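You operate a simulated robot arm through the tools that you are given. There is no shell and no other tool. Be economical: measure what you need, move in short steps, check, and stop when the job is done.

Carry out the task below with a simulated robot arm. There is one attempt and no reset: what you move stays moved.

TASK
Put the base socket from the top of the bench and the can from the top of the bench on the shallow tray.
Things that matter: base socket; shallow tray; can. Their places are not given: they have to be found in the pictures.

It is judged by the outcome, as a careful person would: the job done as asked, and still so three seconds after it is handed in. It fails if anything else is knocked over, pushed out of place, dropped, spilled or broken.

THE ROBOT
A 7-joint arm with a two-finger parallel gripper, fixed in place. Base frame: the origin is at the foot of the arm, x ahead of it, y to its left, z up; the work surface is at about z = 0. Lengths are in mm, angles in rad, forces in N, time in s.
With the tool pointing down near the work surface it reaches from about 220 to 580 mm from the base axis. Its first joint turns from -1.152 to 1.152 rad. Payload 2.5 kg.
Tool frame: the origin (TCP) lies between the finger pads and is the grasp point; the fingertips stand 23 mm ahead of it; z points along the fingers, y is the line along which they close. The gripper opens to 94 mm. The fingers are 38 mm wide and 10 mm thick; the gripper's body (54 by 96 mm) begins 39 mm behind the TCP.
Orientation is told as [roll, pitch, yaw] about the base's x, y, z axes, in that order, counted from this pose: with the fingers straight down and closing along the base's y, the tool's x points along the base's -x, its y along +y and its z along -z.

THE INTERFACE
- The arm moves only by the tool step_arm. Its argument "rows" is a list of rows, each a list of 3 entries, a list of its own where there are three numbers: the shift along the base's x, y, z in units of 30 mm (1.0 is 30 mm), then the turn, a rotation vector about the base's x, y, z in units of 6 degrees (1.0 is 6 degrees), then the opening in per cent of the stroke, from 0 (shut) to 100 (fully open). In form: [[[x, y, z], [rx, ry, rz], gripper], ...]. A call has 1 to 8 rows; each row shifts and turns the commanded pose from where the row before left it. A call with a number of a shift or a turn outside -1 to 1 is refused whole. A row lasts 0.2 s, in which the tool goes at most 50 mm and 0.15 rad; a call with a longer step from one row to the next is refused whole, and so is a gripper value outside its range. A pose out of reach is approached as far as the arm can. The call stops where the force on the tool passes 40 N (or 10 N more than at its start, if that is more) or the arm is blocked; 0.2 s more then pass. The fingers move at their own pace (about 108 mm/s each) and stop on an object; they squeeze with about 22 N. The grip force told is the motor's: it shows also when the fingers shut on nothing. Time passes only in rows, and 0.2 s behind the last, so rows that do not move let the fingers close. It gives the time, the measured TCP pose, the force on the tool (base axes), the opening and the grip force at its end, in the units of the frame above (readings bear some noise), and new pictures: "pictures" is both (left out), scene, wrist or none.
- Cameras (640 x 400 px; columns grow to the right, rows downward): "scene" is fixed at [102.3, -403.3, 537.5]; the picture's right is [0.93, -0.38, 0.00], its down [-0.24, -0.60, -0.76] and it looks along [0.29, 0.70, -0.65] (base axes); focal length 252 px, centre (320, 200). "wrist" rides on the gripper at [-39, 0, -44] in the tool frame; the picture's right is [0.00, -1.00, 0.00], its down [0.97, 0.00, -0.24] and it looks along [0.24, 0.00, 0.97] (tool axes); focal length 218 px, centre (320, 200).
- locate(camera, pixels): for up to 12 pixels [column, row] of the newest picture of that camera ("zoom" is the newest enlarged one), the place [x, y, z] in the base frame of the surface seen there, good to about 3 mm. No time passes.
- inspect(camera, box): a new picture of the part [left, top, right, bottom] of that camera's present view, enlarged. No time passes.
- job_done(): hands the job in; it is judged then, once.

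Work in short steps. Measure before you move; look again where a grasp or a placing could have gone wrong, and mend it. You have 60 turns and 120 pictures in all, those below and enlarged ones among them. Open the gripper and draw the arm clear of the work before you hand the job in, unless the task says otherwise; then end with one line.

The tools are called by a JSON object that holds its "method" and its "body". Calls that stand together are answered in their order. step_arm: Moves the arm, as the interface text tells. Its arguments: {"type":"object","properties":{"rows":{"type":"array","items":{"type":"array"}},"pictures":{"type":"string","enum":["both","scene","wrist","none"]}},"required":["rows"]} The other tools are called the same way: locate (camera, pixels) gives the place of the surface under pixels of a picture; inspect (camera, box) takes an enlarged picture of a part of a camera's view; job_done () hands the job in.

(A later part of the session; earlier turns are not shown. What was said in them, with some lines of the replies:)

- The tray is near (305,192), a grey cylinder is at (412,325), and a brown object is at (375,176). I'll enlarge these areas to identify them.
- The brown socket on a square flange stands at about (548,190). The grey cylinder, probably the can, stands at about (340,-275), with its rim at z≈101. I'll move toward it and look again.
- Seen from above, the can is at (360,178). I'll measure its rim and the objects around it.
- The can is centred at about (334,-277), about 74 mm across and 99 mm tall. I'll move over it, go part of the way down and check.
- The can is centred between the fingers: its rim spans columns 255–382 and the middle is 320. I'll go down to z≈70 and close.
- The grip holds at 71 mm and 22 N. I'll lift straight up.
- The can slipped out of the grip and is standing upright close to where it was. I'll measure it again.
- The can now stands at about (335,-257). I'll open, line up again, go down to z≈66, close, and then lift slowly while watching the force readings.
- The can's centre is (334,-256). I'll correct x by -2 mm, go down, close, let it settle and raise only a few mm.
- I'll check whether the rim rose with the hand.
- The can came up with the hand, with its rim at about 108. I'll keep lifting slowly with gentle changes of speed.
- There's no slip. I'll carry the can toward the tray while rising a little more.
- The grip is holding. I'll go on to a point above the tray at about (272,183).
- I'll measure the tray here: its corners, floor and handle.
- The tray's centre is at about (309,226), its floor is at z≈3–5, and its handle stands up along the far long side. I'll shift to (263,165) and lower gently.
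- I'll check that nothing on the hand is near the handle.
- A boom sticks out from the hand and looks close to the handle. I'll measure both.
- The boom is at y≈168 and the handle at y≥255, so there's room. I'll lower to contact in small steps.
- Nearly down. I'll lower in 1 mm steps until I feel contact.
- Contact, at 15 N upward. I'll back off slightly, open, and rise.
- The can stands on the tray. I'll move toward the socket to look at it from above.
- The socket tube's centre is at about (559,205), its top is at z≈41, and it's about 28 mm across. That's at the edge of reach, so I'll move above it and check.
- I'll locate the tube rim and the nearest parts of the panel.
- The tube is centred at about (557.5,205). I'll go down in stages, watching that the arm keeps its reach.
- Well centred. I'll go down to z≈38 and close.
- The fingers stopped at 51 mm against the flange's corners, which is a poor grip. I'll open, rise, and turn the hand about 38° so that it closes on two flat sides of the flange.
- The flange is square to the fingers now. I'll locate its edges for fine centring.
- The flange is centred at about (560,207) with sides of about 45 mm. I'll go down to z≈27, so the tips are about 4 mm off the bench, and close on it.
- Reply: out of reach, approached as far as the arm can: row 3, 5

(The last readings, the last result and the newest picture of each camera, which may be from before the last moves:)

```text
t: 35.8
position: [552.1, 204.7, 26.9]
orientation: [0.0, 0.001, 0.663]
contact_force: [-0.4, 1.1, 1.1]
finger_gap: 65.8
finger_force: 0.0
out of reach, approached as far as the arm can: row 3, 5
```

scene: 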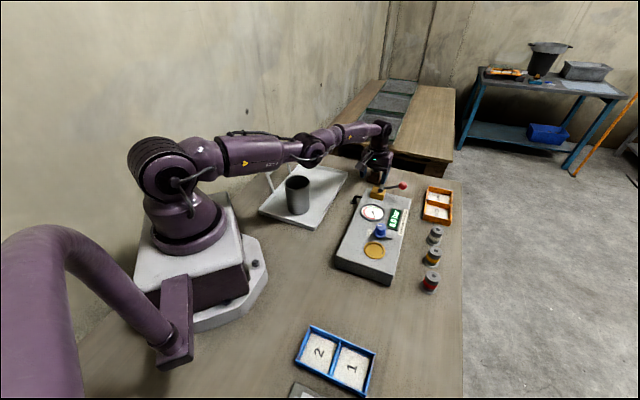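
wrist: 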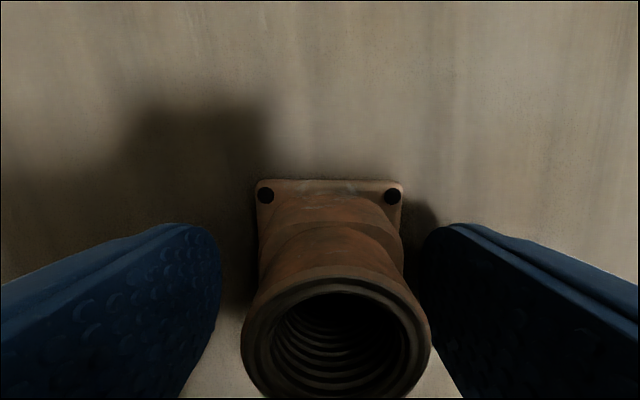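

The arm stopped about 8 mm short, but the offset runs mostly along the 38 mm width of the fingers, so the grip is still sound. I'll close.

{"method": "step_arm", "body": {"rows": [[[0, 0, 0], [0, 0, 0], 40], [[0, 0, 0], [0, 0, 0], 0], [[0, 0, 0], [0, 0, 0], 0], [[0, 0, 0], [0, 0, 0], 0]], "pictures": "wrist"}}

```text
t: 36.8
position: [553.0, 204.9, 27.5]
orientation: [0.001, 0.002, 0.663]
contact_force: [0.5, -0.3, -0.3]
finger_gap: 45.5
finger_force: 21.8
```

wrist: 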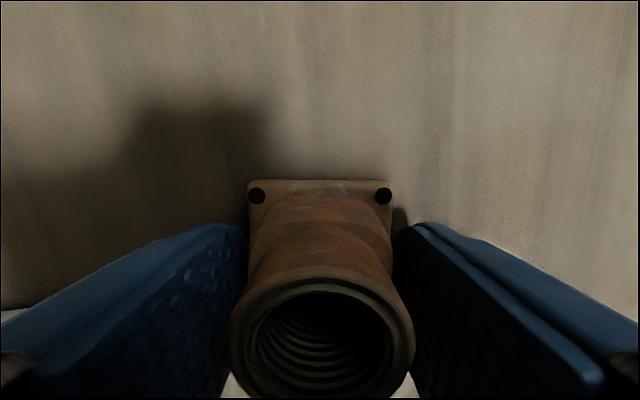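

Gripping at 45.5 mm on the flange sides. I'll lift slowly while drawing inward.

{"method": "step_arm", "body": {"rows": [[[-0.1, 0, 0.05], [0, 0, 0], 0], [[-0.15, 0, 0.1], [0, 0, 0], 0], [[-0.1, 0, 0.15], [0, 0, 0], 0], [[-0.1, 0, 0.25], [0, 0, 0], 0], [[-0.1, 0, 0.3], [0, 0, 0], 0], [[-0.1, 0, 0.35], [0, 0, 0], 0], [[-0.1, 0, 0.35], [0, 0, 0], 0], [[-0.1, 0, 0.35], [0, 0, 0], 0]]}}

```text
t: 38.6
position: [558.7, 215.0, 77.6]
orientation: [0.001, 0.001, 0.663]
contact_force: [-0.5, 0.1, -2.9]
finger_gap: 45.6
finger_force: 22.2
out of reach, approached as far as the arm can: row 1, 2, 4, 5, 6, 7, 8
```

scene: 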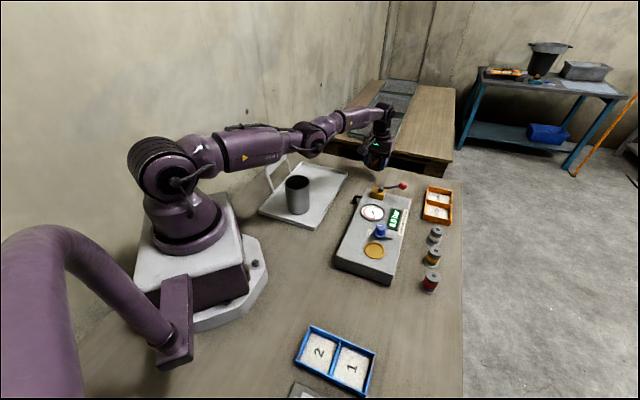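
wrist: 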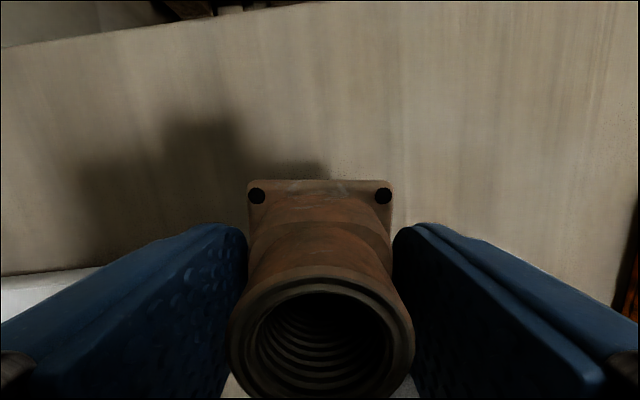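

The socket is lifted and held. I'll draw inward and see how the pose responds.

{"method": "step_arm", "body": {"rows": [[[-0.3, 0, 0.2], [0, 0, 0], 0], [[-0.4, 0, 0.2], [0, 0, 0], 0], [[-0.4, 0, 0.2], [0, 0, 0], 0], [[-0.4, 0, 0.1], [0, 0, 0], 0]], "pictures": "none"}}

```text
t: 39.6
position: [551.6, 229.6, 93.7]
orientation: [0.0, 0.002, 0.663]
contact_force: [0.4, -0.7, -2.9]
finger_gap: 45.6
finger_force: 22.0
out of reach, approached as far as the arm can: row 1, 2, 3, 4
```

The arm is sliding along its reach limit. I'll pull straight back toward the base.

{"method": "step_arm", "body": {"rows": [[[-0.4, -0.25, 0], [0, 0, 0], 0], [[-0.4, -0.25, 0], [0, 0, 0], 0], [[-0.4, -0.25, 0], [0, 0, 0], 0]], "pictures": "none"}}

```text
t: 40.4
position: [554.3, 223.9, 91.9]
orientation: [0.001, 0.002, 0.663]
contact_force: [0.3, -0.1, -1.9]
finger_gap: 45.7
finger_force: 21.8
out of reach, approached as far as the arm can: row 1, 2, 3
```

I'll test the response with a single small upward and inward step.

{"method": "step_arm", "body": {"rows": [[[0, 0, 0.4], [0, 0, 0], 0], [[0, 0, 0.4], [0, 0, 0], 0], [[0, 0, 0.4], [0, 0, 0], 0]], "pictures": "scene"}}

```text
t: 41.2
position: [555.7, 226.6, 128.0]
orientation: [0.0, 0.001, 0.663]
contact_force: [-0.1, -0.6, -1.9]
finger_gap: 45.7
finger_force: 21.7
```

scene: 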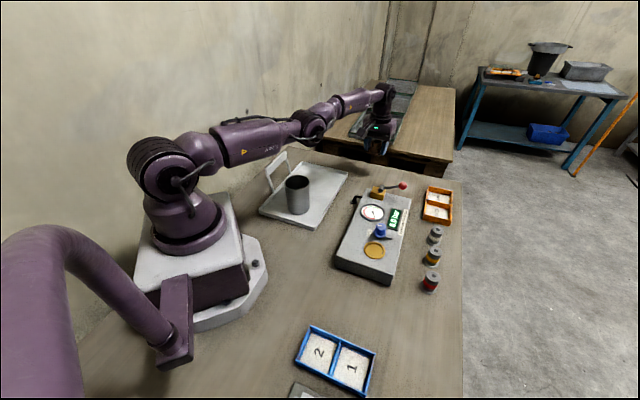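

It responds normally now at z=128. I'll move inward.

{"method": "step_arm", "body": {"rows": [[[-0.2, -0.1, 0.2], [0, 0, 0], 0], [[-0.3, -0.1, 0.2], [0, 0, 0], 0], [[-0.4, -0.1, 0.1], [0, 0, 0], 0], [[-0.4, -0.1, 0], [0, 0, 0], 0]], "pictures": "none"}}

```text
t: 42.2
position: [555.4, 229.6, 141.1]
orientation: [0.001, 0.001, 0.664]
contact_force: [0.4, -0.5, -3.0]
finger_gap: 45.6
finger_force: 22.9
out of reach, approached as far as the arm can: row 1, 2, 3, 4
```

Inward motion is still stuck, probably because the elbow is straight. Going up works, so I'll rise further and try again.

{"method": "step_arm", "body": {"rows": [[[0, 0, 0.3], [0, 0, 0], 0], [[0, 0, 0.4], [0, 0, 0], 0], [[0, 0, 0.4], [0, 0, 0], 0], [[0, 0, 0.4], [0, 0, 0], 0], [[0, 0, 0.3], [0, 0, 0], 0], [[-0.1, 0, 0], [0, 0, 0], 0], [[-0.2, 0, 0], [0, 0, 0], 0], [[-0.2, 0, 0], [0, 0, 0], 0]], "pictures": "none"}}

```text
t: 44.0
position: [540.1, 229.0, 195.6]
orientation: [-0.001, -0.001, 0.664]
contact_force: [-0.1, -0.3, -2.5]
finger_gap: 45.8
finger_force: 22.0
```

Free again. I'll carry the socket to about (368,287) over the far half of the tray.

{"method": "step_arm", "body": {"rows": [[[-0.3, 0.1, 0], [0, 0, 0], 0], [[-0.4, 0.15, 0], [0, 0, 0], 0], [[-0.5, 0.17, 0], [0, 0, 0], 0], [[-0.5, 0.17, 0], [0, 0, 0], 0], [[-0.5, 0.17, 0], [0, 0, 0], 0], [[-0.5, 0.17, 0], [0, 0, 0], 0], [[-0.5, 0.17, 0], [0, 0, 0], 0], [[-0.5, 0.17, 0], [0, 0, 0], 0]], "pictures": "none"}}

{"method": "step_arm", "body": {"rows": [[[-0.5, 0.17, 0], [0, 0, 0], 0], [[-0.5, 0.17, 0], [0, 0, 0], 0], [[-0.45, 0.17, -0.2], [0, 0, 0], 0], [[-0.35, 0.1, -0.4], [0, 0, 0], 0], [[-0.2, 0, -0.5], [0, 0, 0], 0], [[0, 0, -0.5], [0, 0, 0], 0], [[0, 0, -0.4], [0, 0, 0], 0]]}}

```text
t: 45.8
position: [430.4, 267.1, 196.7]
orientation: [0.0, 0.001, 0.664]
contact_force: [0.6, -0.4, -1.8]
finger_gap: 45.7
finger_force: 22.1
```

```text
t: 47.4
position: [369.4, 285.2, 136.1]
orientation: [0.0, -0.001, 0.665]
contact_force: [0.3, -0.1, -2.9]
finger_gap: 45.7
finger_force: 22.0
```

scene: 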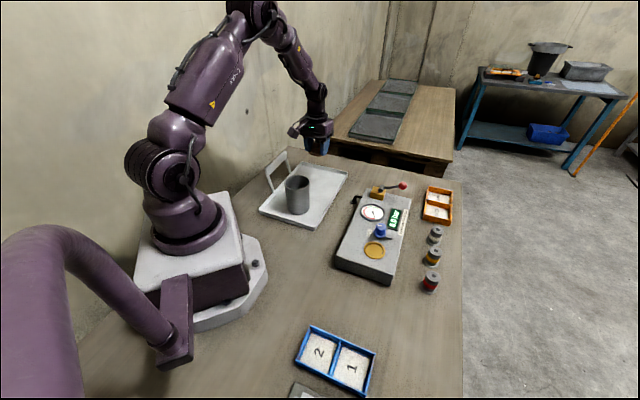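
wrist: 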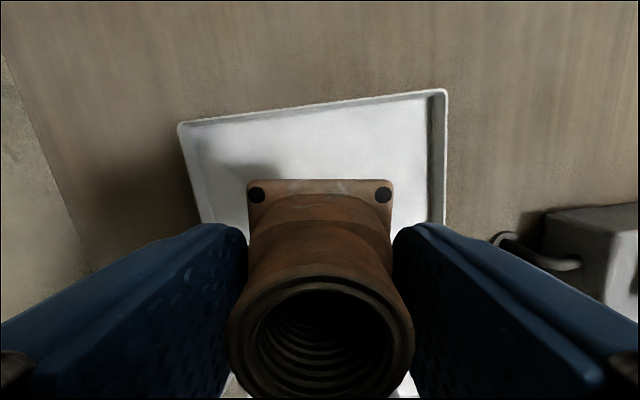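

The socket is over the tray's far half, in line with it. I'll lower to about z=45 and check the clearances.

{"method": "step_arm", "body": {"rows": [[[0, 0, -0.3], [0, 0, 0], 0], [[0, 0, -0.5], [0, 0, 0], 0], [[0, 0, -0.5], [0, 0, 0], 0], [[0, 0, -0.5], [0, 0, 0], 0], [[0, 0, -0.5], [0, 0, 0], 0], [[0, 0, -0.4], [0, 0, 0], 0], [[0, 0, -0.25], [0, 0, 0], 0]]}}

{"method": "inspect", "body": {"camera": "scene", "box": [250, 130, 370, 230]}}

```text
t: 49.0
position: [369.6, 287.6, 46.5]
orientation: [0.0, 0.002, 0.662]
contact_force: [-0.4, 1.2, -2.4]
finger_gap: 45.9
finger_force: 21.5
```

scene: 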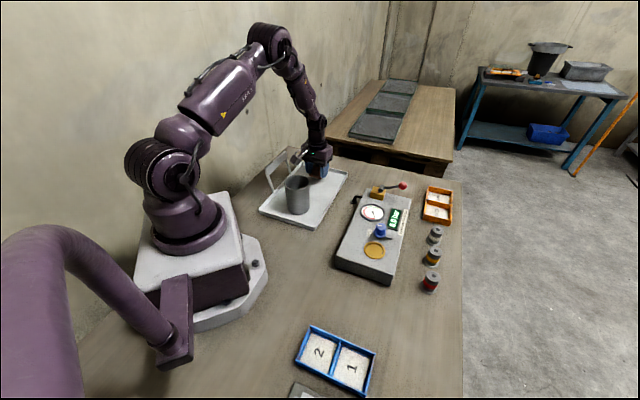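
wrist: 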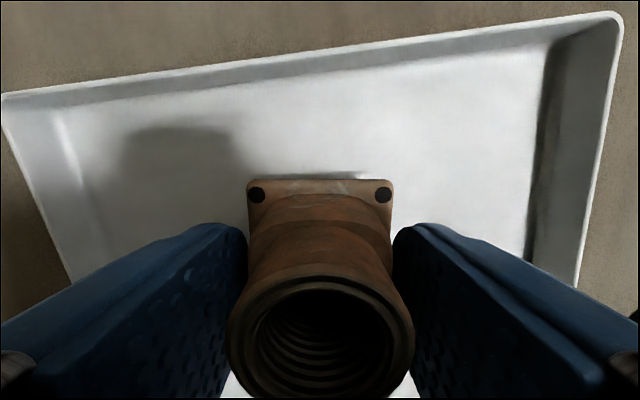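

```text
4.00 times, centred on (310, 180) of scene
```

zoom: 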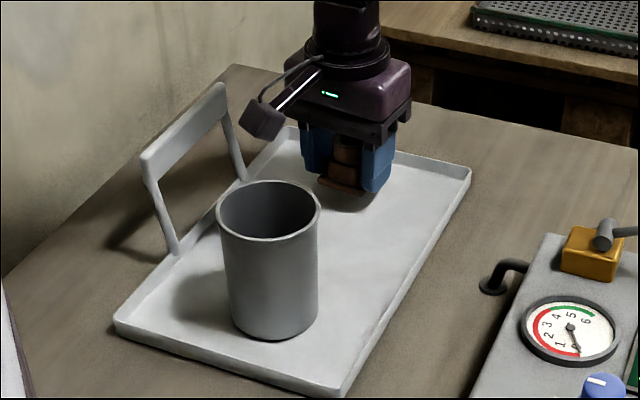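

I'll measure the boom's distance from the can.

{"method": "locate", "body": {"camera": "zoom", "pixels": [[262, 135], [248, 118], [275, 120], [268, 182], [310, 195], [222, 205], [240, 165]]}}

```text
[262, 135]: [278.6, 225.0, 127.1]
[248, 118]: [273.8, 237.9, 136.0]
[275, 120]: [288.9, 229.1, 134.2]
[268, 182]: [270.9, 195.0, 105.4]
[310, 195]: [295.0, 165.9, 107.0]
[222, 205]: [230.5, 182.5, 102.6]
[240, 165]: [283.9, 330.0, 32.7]
```

The boom is about 25–30 mm from the can, so it's clear. I'll lower to contact.

{"method": "step_arm", "body": {"rows": [[[0, 0, -0.2], [0, 0, 0], 0], [[0, 0, -0.15], [0, 0, 0], 0], [[0, 0, -0.07], [0, 0, 0], 0], [[0, 0, -0.04], [0, 0, 0], 0], [[0, 0, 0], [0, 0, 0], 0]], "pictures": "none"}}

```text
t: 50.2
position: [369.3, 286.4, 33.6]
orientation: [0.001, 0.001, 0.663]
contact_force: [0.6, 0.1, -3.3]
finger_gap: 45.9
finger_force: 21.8
```

{"method": "step_arm", "body": {"rows": [[[0, 0, -0.035], [0, 0, 0], 0], [[0, 0, -0.035], [0, 0, 0], 0], [[0, 0, -0.035], [0, 0, 0], 0], [[0, 0, 0], [0, 0, 0], 0]], "pictures": "none"}}

```text
t: 51.2
position: [369.0, 287.2, 31.4]
orientation: [0.001, -0.002, 0.664]
contact_force: [-4.8, -1.5, 14.1]
finger_gap: 45.8
finger_force: 21.8
```

Contact, at 14 N. I'll ease off, open and rise straight up.

{"method": "step_arm", "body": {"rows": [[[0, 0, 0.03], [0, 0, 0], 0], [[0, 0, 0], [0, 0, 0], 75], [[0, 0, 0], [0, 0, 0], 85], [[0, 0, 0], [0, 0, 0], 85], [[0, 0, 0.4], [0, 0, 0], 85], [[0, 0, 1], [0, 0, 0], 85], [[0, 0, 1], [0, 0, 0], 85], [[0, 0, 1], [0, 0, 0], 85]], "pictures": "none"}}

{"method": "step_arm", "body": {"rows": [[[0, 0, 1], [0, 0, 0], 85], [[0, 0, 1], [0, 0, 0], 85], [[0, 0, 1], [0, 0, 0], 85], [[0.3, -1, 0.5], [0, 0, 0], 85], [[0.3, -1, 0], [0, 0, 0], 85], [[0.3, -1, 0], [0, 0, 0], 85], [[0, -1, 0], [0, 0, 0], 85]]}}

{"method": "inspect", "body": {"camera": "scene", "box": [240, 130, 420, 250]}}

```text
t: 53.0
position: [365.7, 284.4, 134.5]
orientation: [0.0, 0.002, 0.662]
contact_force: [-0.2, -0.5, 0.4]
finger_gap: 80.1
finger_force: 0.0
```

```text
t: 54.6
position: [397.1, 164.9, 239.3]
orientation: [0.0, -0.002, 0.663]
contact_force: [0.2, 0.0, -0.2]
finger_gap: 79.8
finger_force: 0.1
```

scene: 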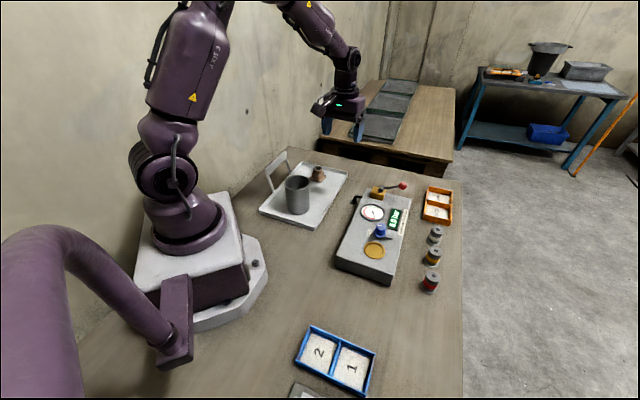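
wrist: 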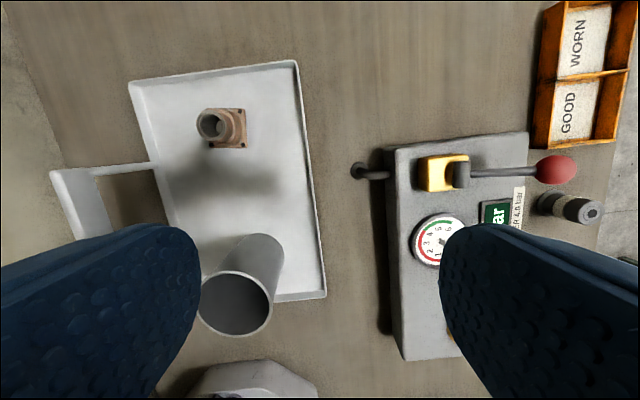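

```text
3.33 times, centred on (330, 190) of scene
```

zoom: 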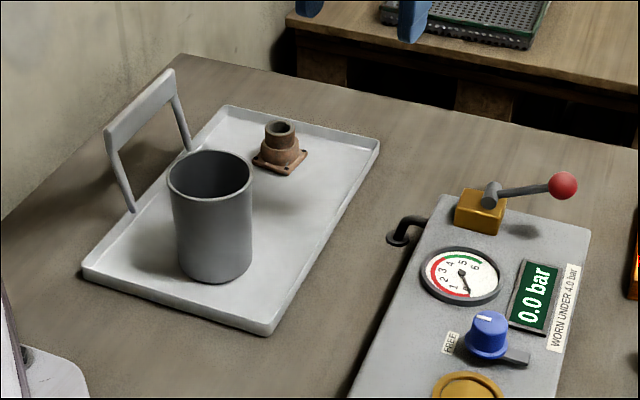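

Both the can and the socket stand upright on the tray. The gripper is open, the arm is clear, and nothing else has been disturbed. I'm handing the job in.

{"method": "job_done", "body": {}}

```text
The job is handed in.
```

The base socket and the can both stand upright on the shallow tray. The can slipped from the grip once and landed upright on the bench before the second lift.
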